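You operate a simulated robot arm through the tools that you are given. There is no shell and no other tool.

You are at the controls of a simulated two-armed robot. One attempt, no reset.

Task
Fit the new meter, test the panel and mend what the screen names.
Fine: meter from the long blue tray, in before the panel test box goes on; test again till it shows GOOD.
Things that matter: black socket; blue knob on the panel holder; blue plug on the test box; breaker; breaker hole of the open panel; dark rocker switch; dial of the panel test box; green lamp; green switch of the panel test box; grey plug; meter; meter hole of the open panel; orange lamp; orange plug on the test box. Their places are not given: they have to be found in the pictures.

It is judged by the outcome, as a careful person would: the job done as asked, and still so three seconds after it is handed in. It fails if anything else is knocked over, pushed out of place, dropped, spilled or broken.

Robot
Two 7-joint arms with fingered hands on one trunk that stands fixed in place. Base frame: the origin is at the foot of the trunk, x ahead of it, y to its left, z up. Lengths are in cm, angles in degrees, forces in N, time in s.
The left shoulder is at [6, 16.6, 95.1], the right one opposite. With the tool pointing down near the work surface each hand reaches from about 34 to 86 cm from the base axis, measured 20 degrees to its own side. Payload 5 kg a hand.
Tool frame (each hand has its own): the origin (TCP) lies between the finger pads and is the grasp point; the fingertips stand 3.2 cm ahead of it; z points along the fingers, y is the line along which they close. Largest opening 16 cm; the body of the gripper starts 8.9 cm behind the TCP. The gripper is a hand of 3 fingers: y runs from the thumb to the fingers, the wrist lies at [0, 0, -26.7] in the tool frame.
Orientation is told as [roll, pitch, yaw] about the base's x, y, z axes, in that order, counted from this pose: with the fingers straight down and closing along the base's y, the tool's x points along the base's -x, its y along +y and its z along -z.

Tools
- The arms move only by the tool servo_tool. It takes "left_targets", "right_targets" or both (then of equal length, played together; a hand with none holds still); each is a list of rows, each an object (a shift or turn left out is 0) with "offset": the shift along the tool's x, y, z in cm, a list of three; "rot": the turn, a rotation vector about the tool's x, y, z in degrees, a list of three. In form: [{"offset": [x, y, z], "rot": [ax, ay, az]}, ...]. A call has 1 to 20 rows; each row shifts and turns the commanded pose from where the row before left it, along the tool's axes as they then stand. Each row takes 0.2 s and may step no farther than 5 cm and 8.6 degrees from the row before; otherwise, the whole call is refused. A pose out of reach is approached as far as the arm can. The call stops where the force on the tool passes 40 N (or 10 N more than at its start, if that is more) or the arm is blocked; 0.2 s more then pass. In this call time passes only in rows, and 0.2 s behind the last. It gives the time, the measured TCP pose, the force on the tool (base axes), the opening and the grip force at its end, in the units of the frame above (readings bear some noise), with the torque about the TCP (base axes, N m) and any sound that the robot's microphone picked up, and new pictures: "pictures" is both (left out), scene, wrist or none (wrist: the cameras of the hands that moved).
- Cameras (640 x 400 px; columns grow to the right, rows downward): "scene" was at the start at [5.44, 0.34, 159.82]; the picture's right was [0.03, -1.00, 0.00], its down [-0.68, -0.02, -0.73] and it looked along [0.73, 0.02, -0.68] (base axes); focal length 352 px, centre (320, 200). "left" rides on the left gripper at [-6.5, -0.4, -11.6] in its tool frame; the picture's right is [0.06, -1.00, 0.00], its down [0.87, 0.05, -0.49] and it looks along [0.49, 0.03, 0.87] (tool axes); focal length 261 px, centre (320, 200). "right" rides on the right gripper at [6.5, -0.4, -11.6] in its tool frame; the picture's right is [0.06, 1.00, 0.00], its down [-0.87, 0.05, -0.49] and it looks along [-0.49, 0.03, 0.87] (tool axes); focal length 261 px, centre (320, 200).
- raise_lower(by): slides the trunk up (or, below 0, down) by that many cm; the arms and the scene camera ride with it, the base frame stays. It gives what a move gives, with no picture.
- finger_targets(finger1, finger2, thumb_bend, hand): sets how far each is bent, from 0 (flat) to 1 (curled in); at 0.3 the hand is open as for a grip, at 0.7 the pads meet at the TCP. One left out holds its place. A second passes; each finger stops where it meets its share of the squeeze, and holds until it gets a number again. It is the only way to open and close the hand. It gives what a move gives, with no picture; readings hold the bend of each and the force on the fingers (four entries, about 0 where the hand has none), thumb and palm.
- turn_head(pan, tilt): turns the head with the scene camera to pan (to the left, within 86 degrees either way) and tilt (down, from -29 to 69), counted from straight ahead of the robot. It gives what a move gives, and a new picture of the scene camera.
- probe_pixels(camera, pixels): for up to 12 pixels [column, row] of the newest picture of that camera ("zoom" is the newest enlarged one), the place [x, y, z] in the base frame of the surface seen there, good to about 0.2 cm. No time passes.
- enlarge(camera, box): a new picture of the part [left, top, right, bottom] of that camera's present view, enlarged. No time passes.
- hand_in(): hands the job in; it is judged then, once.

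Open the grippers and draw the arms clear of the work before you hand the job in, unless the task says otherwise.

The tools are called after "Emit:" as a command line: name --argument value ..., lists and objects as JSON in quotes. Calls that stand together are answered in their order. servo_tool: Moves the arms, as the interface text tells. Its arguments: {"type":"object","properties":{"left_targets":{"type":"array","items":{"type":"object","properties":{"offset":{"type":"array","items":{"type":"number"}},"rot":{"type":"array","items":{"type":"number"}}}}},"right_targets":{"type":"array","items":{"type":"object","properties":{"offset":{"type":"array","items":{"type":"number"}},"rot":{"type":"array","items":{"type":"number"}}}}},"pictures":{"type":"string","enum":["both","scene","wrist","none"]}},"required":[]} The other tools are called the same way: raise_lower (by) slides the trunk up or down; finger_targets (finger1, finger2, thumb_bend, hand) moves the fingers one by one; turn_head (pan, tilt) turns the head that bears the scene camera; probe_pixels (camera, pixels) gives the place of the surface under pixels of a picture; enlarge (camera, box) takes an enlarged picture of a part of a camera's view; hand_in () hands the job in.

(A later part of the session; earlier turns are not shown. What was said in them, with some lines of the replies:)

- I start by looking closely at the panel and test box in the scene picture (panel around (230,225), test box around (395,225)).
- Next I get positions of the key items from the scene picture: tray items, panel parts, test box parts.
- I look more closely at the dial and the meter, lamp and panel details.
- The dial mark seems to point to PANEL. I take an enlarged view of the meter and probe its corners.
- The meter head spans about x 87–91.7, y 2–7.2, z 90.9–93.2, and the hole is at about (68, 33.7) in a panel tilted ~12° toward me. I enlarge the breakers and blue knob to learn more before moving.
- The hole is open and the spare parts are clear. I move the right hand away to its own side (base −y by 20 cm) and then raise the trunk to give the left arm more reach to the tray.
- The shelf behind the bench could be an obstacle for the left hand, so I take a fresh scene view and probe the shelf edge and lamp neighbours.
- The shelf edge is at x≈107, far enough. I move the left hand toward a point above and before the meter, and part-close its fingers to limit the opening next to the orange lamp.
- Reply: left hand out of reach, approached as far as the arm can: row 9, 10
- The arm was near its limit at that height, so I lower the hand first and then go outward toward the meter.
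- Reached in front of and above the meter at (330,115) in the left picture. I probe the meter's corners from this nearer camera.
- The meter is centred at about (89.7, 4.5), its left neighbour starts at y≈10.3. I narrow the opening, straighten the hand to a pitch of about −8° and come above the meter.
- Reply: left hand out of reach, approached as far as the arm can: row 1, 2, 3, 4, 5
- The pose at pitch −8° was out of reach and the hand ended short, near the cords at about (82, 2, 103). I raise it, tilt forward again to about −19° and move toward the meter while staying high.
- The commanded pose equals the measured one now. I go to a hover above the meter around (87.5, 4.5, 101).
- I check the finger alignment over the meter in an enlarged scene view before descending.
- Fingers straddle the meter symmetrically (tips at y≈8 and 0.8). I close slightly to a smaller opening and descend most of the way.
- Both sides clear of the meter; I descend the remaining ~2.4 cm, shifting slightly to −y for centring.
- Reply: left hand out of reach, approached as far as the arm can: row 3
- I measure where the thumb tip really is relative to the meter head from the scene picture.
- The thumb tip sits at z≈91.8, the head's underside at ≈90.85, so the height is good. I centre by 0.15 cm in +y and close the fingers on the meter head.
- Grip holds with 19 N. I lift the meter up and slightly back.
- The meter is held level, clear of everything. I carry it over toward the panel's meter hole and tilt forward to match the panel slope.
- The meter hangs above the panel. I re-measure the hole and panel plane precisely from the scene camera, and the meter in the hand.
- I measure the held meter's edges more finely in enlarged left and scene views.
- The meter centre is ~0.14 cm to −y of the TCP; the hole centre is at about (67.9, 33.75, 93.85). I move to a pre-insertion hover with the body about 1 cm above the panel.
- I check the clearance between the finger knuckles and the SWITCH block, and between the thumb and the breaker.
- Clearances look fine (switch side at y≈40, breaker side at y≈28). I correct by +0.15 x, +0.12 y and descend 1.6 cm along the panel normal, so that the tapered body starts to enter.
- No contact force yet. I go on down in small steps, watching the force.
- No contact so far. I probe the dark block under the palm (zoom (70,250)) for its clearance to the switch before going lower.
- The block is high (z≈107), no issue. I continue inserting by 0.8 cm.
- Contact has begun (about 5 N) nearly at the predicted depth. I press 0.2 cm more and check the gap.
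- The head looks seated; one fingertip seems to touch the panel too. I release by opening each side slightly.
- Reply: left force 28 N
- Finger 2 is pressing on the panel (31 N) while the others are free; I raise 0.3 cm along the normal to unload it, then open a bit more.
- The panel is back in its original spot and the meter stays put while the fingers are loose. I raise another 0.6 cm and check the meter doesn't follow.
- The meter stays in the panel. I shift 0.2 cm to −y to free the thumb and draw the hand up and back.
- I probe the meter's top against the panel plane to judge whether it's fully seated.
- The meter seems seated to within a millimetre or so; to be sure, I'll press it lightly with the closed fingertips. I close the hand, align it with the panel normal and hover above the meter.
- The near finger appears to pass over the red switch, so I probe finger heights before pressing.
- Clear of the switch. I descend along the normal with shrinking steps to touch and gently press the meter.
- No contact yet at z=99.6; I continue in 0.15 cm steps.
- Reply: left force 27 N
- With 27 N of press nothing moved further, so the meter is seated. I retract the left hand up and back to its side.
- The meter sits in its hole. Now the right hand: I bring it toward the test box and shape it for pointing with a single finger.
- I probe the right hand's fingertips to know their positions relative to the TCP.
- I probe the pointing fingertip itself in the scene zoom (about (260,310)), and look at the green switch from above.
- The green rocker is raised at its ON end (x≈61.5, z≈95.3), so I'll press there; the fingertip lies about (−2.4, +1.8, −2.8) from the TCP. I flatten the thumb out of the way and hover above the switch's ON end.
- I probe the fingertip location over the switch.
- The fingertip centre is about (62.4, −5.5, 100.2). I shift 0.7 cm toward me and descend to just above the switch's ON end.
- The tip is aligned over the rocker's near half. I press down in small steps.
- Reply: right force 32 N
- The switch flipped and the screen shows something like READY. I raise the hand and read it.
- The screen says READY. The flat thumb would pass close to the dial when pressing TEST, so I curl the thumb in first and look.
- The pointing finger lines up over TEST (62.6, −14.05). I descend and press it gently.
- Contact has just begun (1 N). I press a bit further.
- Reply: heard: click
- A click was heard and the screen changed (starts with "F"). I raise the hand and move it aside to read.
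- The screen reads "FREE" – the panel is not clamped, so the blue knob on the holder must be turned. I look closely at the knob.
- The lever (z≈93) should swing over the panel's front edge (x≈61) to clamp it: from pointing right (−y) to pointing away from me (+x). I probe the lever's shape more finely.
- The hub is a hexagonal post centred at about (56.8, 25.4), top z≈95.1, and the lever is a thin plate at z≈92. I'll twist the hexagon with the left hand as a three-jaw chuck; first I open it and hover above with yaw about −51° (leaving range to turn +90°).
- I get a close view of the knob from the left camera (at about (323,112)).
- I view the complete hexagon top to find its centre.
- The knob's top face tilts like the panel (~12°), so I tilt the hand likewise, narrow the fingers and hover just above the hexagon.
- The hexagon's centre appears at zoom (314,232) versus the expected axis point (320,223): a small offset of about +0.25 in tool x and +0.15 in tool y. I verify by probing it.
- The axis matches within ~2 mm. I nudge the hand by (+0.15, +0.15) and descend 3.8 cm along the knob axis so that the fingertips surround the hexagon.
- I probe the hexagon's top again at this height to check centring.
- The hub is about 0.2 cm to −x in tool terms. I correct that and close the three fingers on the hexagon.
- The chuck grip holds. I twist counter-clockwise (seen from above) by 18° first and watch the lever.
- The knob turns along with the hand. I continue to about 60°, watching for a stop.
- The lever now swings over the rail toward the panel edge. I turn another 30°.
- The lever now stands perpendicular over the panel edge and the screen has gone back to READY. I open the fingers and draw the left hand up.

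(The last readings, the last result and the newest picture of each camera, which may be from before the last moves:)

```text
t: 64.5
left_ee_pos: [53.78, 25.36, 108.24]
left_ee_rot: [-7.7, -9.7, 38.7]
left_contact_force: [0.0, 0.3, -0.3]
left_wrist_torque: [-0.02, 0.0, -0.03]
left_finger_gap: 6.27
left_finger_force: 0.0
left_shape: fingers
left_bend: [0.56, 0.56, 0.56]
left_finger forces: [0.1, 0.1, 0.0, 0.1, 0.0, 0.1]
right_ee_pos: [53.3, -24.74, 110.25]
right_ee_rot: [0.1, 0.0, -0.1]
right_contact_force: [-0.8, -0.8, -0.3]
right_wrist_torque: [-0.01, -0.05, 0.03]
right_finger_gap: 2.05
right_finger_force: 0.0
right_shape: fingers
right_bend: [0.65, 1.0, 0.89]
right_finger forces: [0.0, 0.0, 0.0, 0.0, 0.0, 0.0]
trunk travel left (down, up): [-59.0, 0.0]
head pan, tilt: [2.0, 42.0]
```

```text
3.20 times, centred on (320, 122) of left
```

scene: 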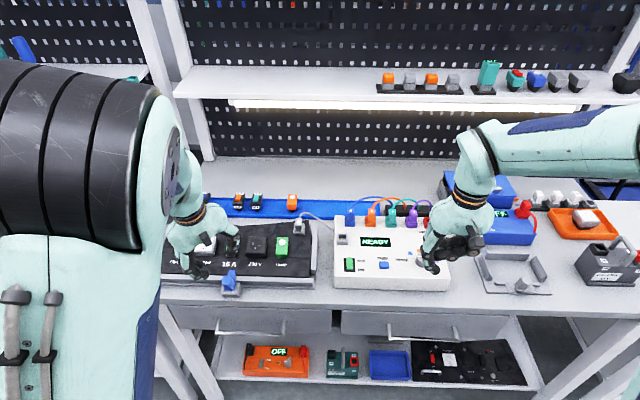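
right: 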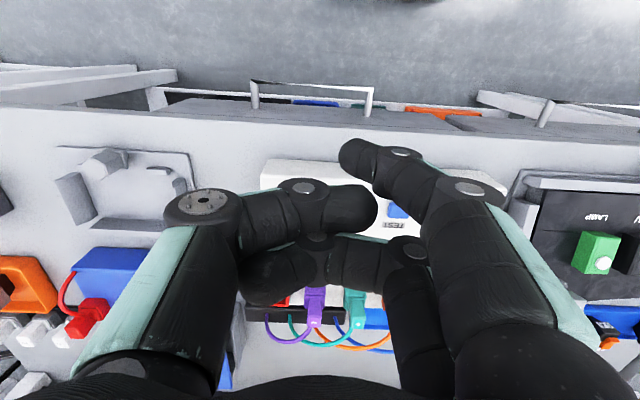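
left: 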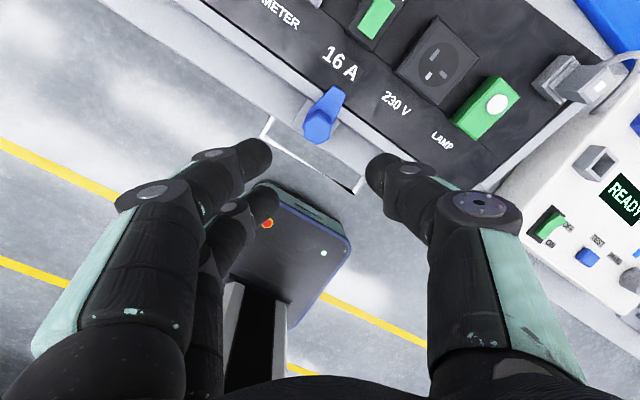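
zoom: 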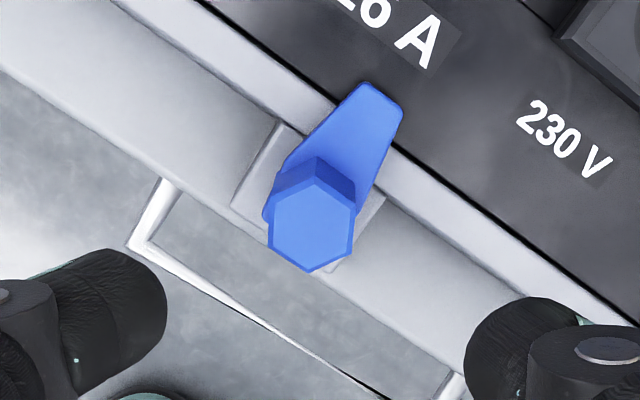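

The clamp is on and the screen shows READY. I turn the left hand back out of the way and bring the right pointing finger over TEST again.

Emit:
servo_tool --left_targets '[{"offset": [0, 0, -3]}, {"offset": [0, 0, -3]}, {"rot": [0, 0, 6.5]}, {"rot": [0, 0, 6.5]}, {"rot": [0, 0, 6.5]}, {"rot": [0, 0, 6.5]}, {"rot": [0, 0, 6.5]}, {"rot": [0, 0, 6.5]}, {"offset": [2, 4, 0]}, {"offset": [2, 4, 0]}, {"offset": [2, 4, 0]}, {"offset": [1, 4, 0]}]' --right_targets '[{"offset": [0, 0, 0]}, {"offset": [0, 0, 0]}, {"offset": [0, 0, 0]}, {"offset": [0, 0, 0]}, {"offset": [0, 0, 0]}, {"offset": [0, 0, 0]}, {"offset": [0, 0, 0]}, {"offset": [0, 0, 0]}, {"offset": [-3, 3, 0]}, {"offset": [-3, 3, 1]}, {"offset": [-3, 3, 2]}, {"offset": [-2, 0, 2]}]' --pictures "both"

Emit:
enlarge --camera "scene" --box '[320, 190, 480, 290]'

Emit:
probe_pixels --camera "right" --pixels '[[345, 150], [350, 140], [350, 160], [342, 160], [335, 125], [335, 110]]'

```text
t: 67.1
left_ee_pos: [46.03, 41.44, 112.73]
left_ee_rot: [0.2, -12.5, -1.2]
left_contact_force: [-0.3, 0.1, 0.3]
left_wrist_torque: [0.01, 0.0, -0.02]
left_finger_gap: 6.29
left_finger_force: 0.0
left_shape: fingers
left_bend: [0.56, 0.56, 0.56]
left_finger forces: [0.1, 0.0, 0.1, 0.0, 0.0, 0.1]
right_ee_pos: [64.69, -15.65, 105.02]
right_ee_rot: [0.0, 0.0, 0.0]
right_contact_force: [-0.5, -0.1, 0.2]
right_wrist_torque: [0.01, 0.05, 0.0]
right_finger_gap: 2.03
right_finger_force: 0.0
right_shape: fingers
right_bend: [0.65, 1.0, 0.89]
right_finger forces: [0.0, 0.0, 0.0, 0.0, 0.0, 0.0]
trunk travel left (down, up): [-59.0, 0.0]
head pan, tilt: [2.0, 42.0]
```

scene: 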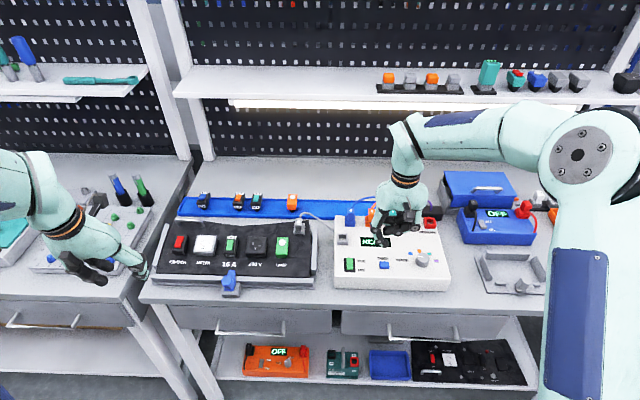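
right: 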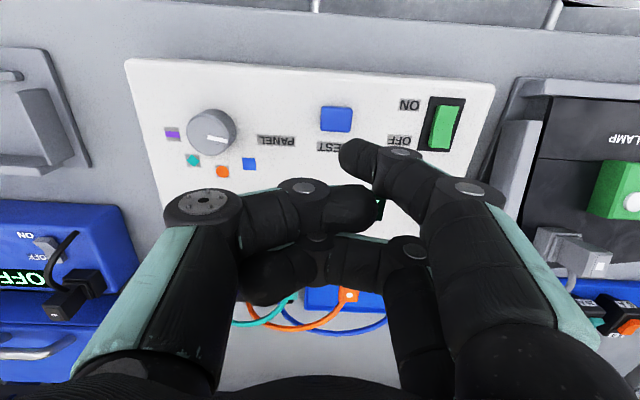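
left: 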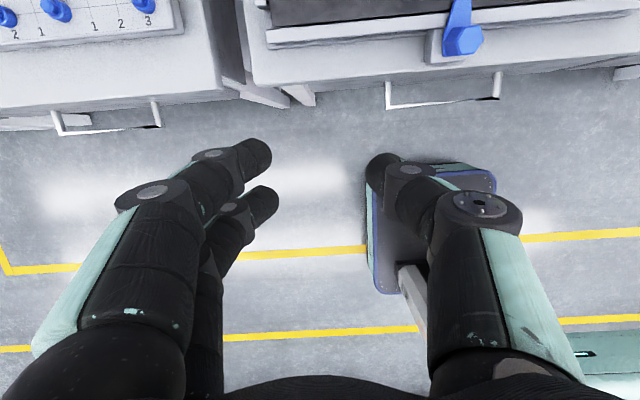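

```text
4.00 times, centred on (400, 240) of scene
```

zoom: 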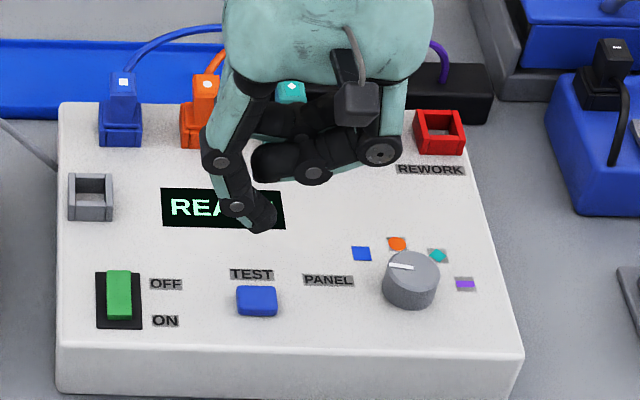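

```text
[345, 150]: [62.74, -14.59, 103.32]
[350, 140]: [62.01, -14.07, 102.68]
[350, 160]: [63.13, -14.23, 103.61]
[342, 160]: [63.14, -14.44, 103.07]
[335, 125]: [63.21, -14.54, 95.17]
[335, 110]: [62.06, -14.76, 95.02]
```

Aligned; I shift 0.35 cm toward me and press TEST down to the depth that clicked before (TCP z≈98.1).

Emit:
servo_tool --right_targets '[{"offset": [0.35, 0.1, 2]}, {"offset": [0, 0, 2]}, {"offset": [0, 0, 1.8]}, {"offset": [0, 0, 0.6]}, {"offset": [0, 0, 0.25]}, {"offset": [0, 0, 0.2]}]' --pictures "none"

```text
t: 68.5
left_ee_pos: [46.04, 41.41, 112.74]
left_ee_rot: [0.3, -12.5, -1.0]
left_contact_force: [0.6, 0.3, -0.3]
left_wrist_torque: [-0.01, 0.01, -0.04]
left_finger_gap: 6.29
left_finger_force: 0.0
left_shape: fingers
left_bend: [0.56, 0.56, 0.56]
left_finger forces: [0.1, 0.0, 0.0, 0.1, 0.0, 0.1]
right_ee_pos: [64.09, -15.46, 98.34]
right_ee_rot: [0.0, 0.0, -0.1]
right_contact_force: [0.7, -1.2, 1.1]
right_wrist_torque: [0.06, 0.01, -0.01]
right_finger_gap: 2.01
right_finger_force: 1.0
right_shape: fingers
right_bend: [0.65, 1.0, 0.89]
right_finger forces: [2.2, 0.0, 0.0, 0.0, 0.0, 0.0]
trunk travel left (down, up): [-59.0, 0.0]
head pan, tilt: [2.0, 42.0]
heard: click
```

Click heard again. I raise the hand and move aside to read the screen.

Emit:
servo_tool --right_targets '[{"offset": [0, 0, -1]}, {"offset": [0, 0, -3]}, {"offset": [2, 0, -3]}, {"offset": [3, -3, -2]}, {"offset": [3, -3, -2]}, {"offset": [3, -3, -1]}]' --pictures "scene"

Emit:
enlarge --camera "scene" --box '[320, 190, 480, 290]'

Emit:
enlarge --camera "scene" --box '[150, 190, 310, 300]'

```text
t: 69.9
left_ee_pos: [46.03, 41.31, 112.78]
left_ee_rot: [0.3, -12.6, -1.0]
left_contact_force: [-0.4, 0.0, 0.3]
left_wrist_torque: [0.0, -0.04, -0.03]
left_finger_gap: 6.27
left_finger_force: 0.0
left_shape: fingers
left_bend: [0.56, 0.56, 0.56]
left_finger forces: [0.0, 0.0, 0.0, 0.0, 0.1, 0.1]
right_ee_pos: [52.68, -24.67, 110.23]
right_ee_rot: [0.0, 0.0, 0.0]
right_contact_force: [-0.4, 0.0, -0.3]
right_wrist_torque: [0.0, 0.0, 0.0]
right_finger_gap: 2.05
right_finger_force: 0.1
right_shape: fingers
right_bend: [0.65, 1.0, 0.89]
right_finger forces: [0.0, 0.0, 0.1, 0.0, 0.0, 0.0]
trunk travel left (down, up): [-59.0, 0.0]
head pan, tilt: [2.0, 42.0]
```

scene: 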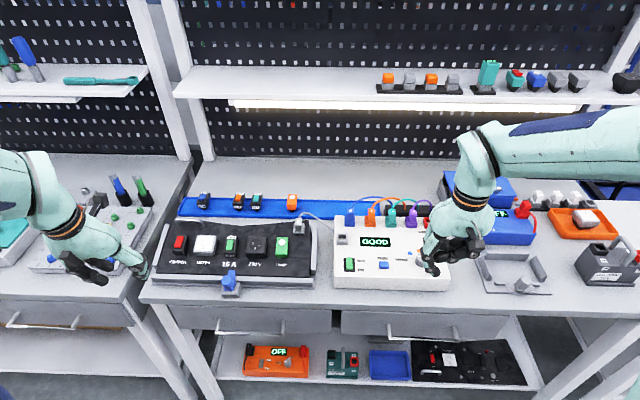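

```text
4.00 times, centred on (400, 240) of scene
```

zoom: 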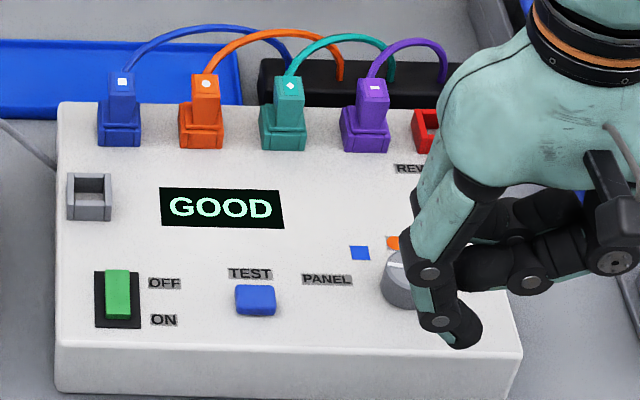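

```text
3.64 times, centred on (230, 245) of scene
```

zoom: 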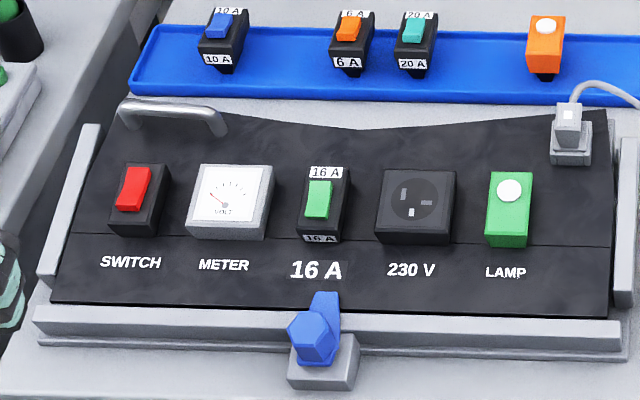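

The screen shows GOOD and the panel looks complete. I raise both arms clear, then open both hands.

Emit:
servo_tool --left_targets '[{"offset": [2, 0, -3]}, {"offset": [2, 0, -3]}, {"offset": [2, 0, -3]}, {"offset": [0, 0, -3]}]' --right_targets '[{"offset": [2, -2, -3]}, {"offset": [2, -2, -3]}, {"offset": [2, -2, -3]}, {"offset": [0, -2, -3]}]' --pictures "scene"

Emit:
finger_targets --hand "right" --thumb_bend 0.3

Emit:
finger_targets --hand "right" --finger1 0.3 --finger2 0.3 --thumb_bend 0.3

Emit:
finger_targets --hand "left" --finger1 0.3 --finger2 0.3 --thumb_bend 0.3

Emit:
turn_head --pan 2 --tilt 43

Emit:
enlarge --camera "scene" --box '[140, 170, 480, 300]'

```text
t: 70.9
left_ee_pos: [37.42, 41.49, 123.18]
left_ee_rot: [0.2, -12.5, -1.0]
left_contact_force: [-0.5, -0.4, 0.4]
left_wrist_torque: [-0.03, 0.07, -0.02]
left_finger_gap: 6.29
left_finger_force: 0.1
left_shape: fingers
left_bend: [0.56, 0.56, 0.56]
left_finger forces: [0.0, 0.1, 0.0, 0.1, 0.1, 0.0]
right_ee_pos: [47.09, -32.68, 122.02]
right_ee_rot: [0.0, 0.1, 0.1]
right_contact_force: [0.0, 0.4, 0.1]
right_wrist_torque: [0.04, 0.02, -0.03]
right_finger_gap: 2.01
right_finger_force: 0.1
right_shape: fingers
right_bend: [0.65, 1.0, 0.89]
right_finger forces: [0.0, 0.0, 0.0, 0.1, 0.0, 0.0]
trunk travel left (down, up): [-59.0, 0.0]
head pan, tilt: [2.0, 42.0]
```

scene: 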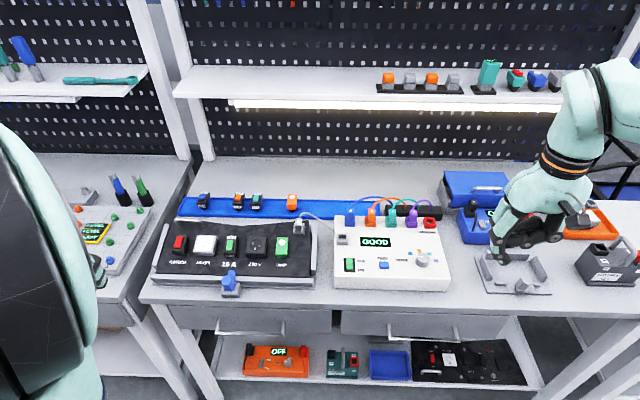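

```text
t: 71.9
left_ee_pos: [37.39, 41.62, 122.96]
left_ee_rot: [0.3, -12.5, -1.0]
left_contact_force: [0.9, 0.4, -0.5]
left_wrist_torque: [-0.02, -0.01, 0.0]
left_finger_gap: 6.31
left_finger_force: 0.1
left_shape: fingers
left_bend: [0.56, 0.56, 0.56]
left_finger forces: [0.0, 0.0, 0.0, 0.0, 0.1, 0.0]
right_ee_pos: [47.03, -32.65, 122.12]
right_ee_rot: [0.0, 0.0, 0.0]
right_contact_force: [0.4, -1.1, -0.2]
right_wrist_torque: [0.0, -0.02, -0.02]
right_finger_gap: 9.77
right_finger_force: 0.1
right_shape: fingers
right_bend: [0.65, 1.0, 0.3]
right_finger forces: [0.0, 0.0, 0.0, 0.1, 0.0, 0.0]
trunk travel left (down, up): [-59.0, 0.0]
head pan, tilt: [2.0, 42.0]
```

```text
t: 72.9
left_ee_pos: [37.28, 41.51, 123.13]
left_ee_rot: [0.2, -12.5, -0.9]
left_contact_force: [0.4, -0.8, 0.2]
left_wrist_torque: [-0.02, -0.04, -0.03]
left_finger_gap: 6.3
left_finger_force: 0.0
left_shape: fingers
left_bend: [0.56, 0.56, 0.56]
left_finger forces: [0.1, 0.0, 0.0, 0.0, 0.0, 0.1]
right_ee_pos: [46.99, -32.6, 122.21]
right_ee_rot: [-0.1, 0.0, 0.0]
right_contact_force: [-0.1, -0.7, -0.7]
right_wrist_torque: [0.0, 0.01, 0.01]
right_finger_gap: 16.76
right_finger_force: 0.1
right_shape: fingers
right_bend: [0.3, 0.3, 0.3]
right_finger forces: [0.1, 0.1, 0.1, 0.1, 0.1, 0.0]
trunk travel left (down, up): [-59.0, 0.0]
head pan, tilt: [2.0, 42.0]
```

```text
t: 73.9
left_ee_pos: [37.39, 41.64, 123.09]
left_ee_rot: [0.1, -12.5, -1.0]
left_contact_force: [0.8, 0.2, 0.8]
left_wrist_torque: [0.01, -0.01, 0.03]
left_finger_gap: 16.73
left_finger_force: 0.1
left_shape: fingers
left_bend: [0.3, 0.3, 0.3]
left_finger forces: [0.1, 0.0, 0.0, 0.0, 0.0, 0.0]
right_ee_pos: [47.01, -32.73, 122.08]
right_ee_rot: [0.0, 0.0, 0.0]
right_contact_force: [0.1, 0.0, 0.1]
right_wrist_torque: [-0.02, 0.01, 0.0]
right_finger_gap: 16.76
right_finger_force: 0.1
right_shape: fingers
right_bend: [0.3, 0.3, 0.3]
right_finger forces: [0.0, 0.0, 0.0, 0.0, 0.0, 0.0]
trunk travel left (down, up): [-59.0, 0.0]
head pan, tilt: [2.0, 42.0]
```

```text
t: 74.5
left_ee_pos: [37.33, 41.67, 123.07]
left_ee_rot: [0.2, -12.4, -1.1]
left_contact_force: [-0.5, 0.8, -0.3]
left_wrist_torque: [0.02, 0.0, 0.0]
left_finger_gap: 16.75
left_finger_force: 0.0
left_shape: fingers
left_bend: [0.3, 0.3, 0.3]
left_finger forces: [0.0, 0.0, 0.1, 0.0, 0.0, 0.1]
right_ee_pos: [46.91, -32.74, 122.12]
right_ee_rot: [0.1, 0.0, -0.1]
right_contact_force: [-0.3, -0.5, -0.7]
right_wrist_torque: [0.02, -0.01, -0.02]
right_finger_gap: 16.75
right_finger_force: 0.0
right_shape: fingers
right_bend: [0.3, 0.3, 0.3]
right_finger forces: [0.0, 0.1, 0.0, 0.1, 0.1, 0.0]
trunk travel left (down, up): [-59.0, 0.0]
head pan, tilt: [2.0, 43.0]
```

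scene: 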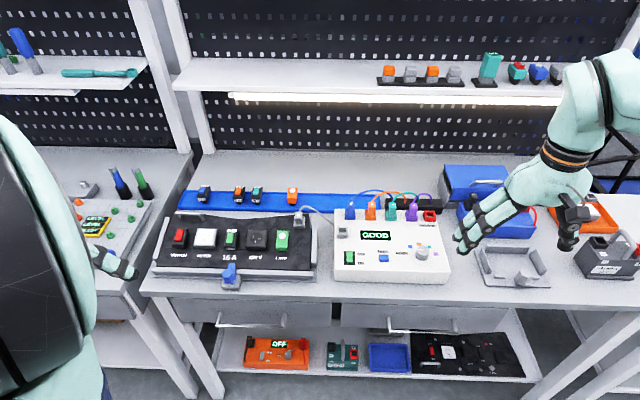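

```text
1.88 times, centred on (310, 235) of scene
```

zoom: 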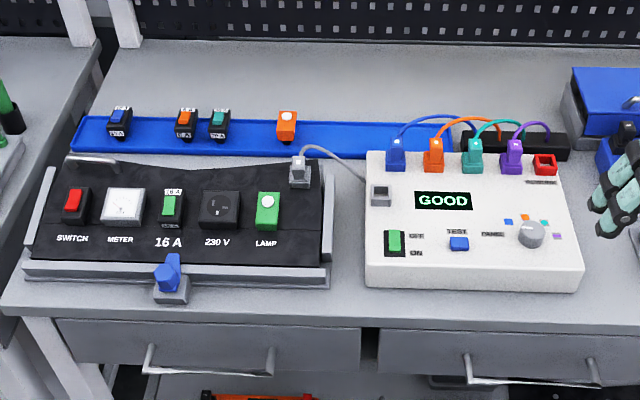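

The screen still shows GOOD, the meter is in, the clamp is closed, and nothing else has moved. Both hands are open and clear, so I hand the job in.

Emit:
hand_in

```text
The job is handed in.
```

The meter from the long blue tray is in the panel, and the test box shows GOOD. I've handed the job in.

- **Meter:** it went into the meter hole before the test box was switched on. I pressed on it with about 27 N and it did not sink any further, so it is fully seated.
- **First test:** the screen showed FREE, which I took to mean the panel was loose in its holder. I turned the blue knob so its lever closes over the panel's front edge, and the screen went back to READY.
- **Second test:** the screen showed GOOD, and it still did just before I handed in.

While I was letting go of the meter, the panel moved about 1 mm in its holder and sprang back. I saw nothing else moved, dropped or knocked over. Both hands are open and clear of the bench, and I left the test box switched on.
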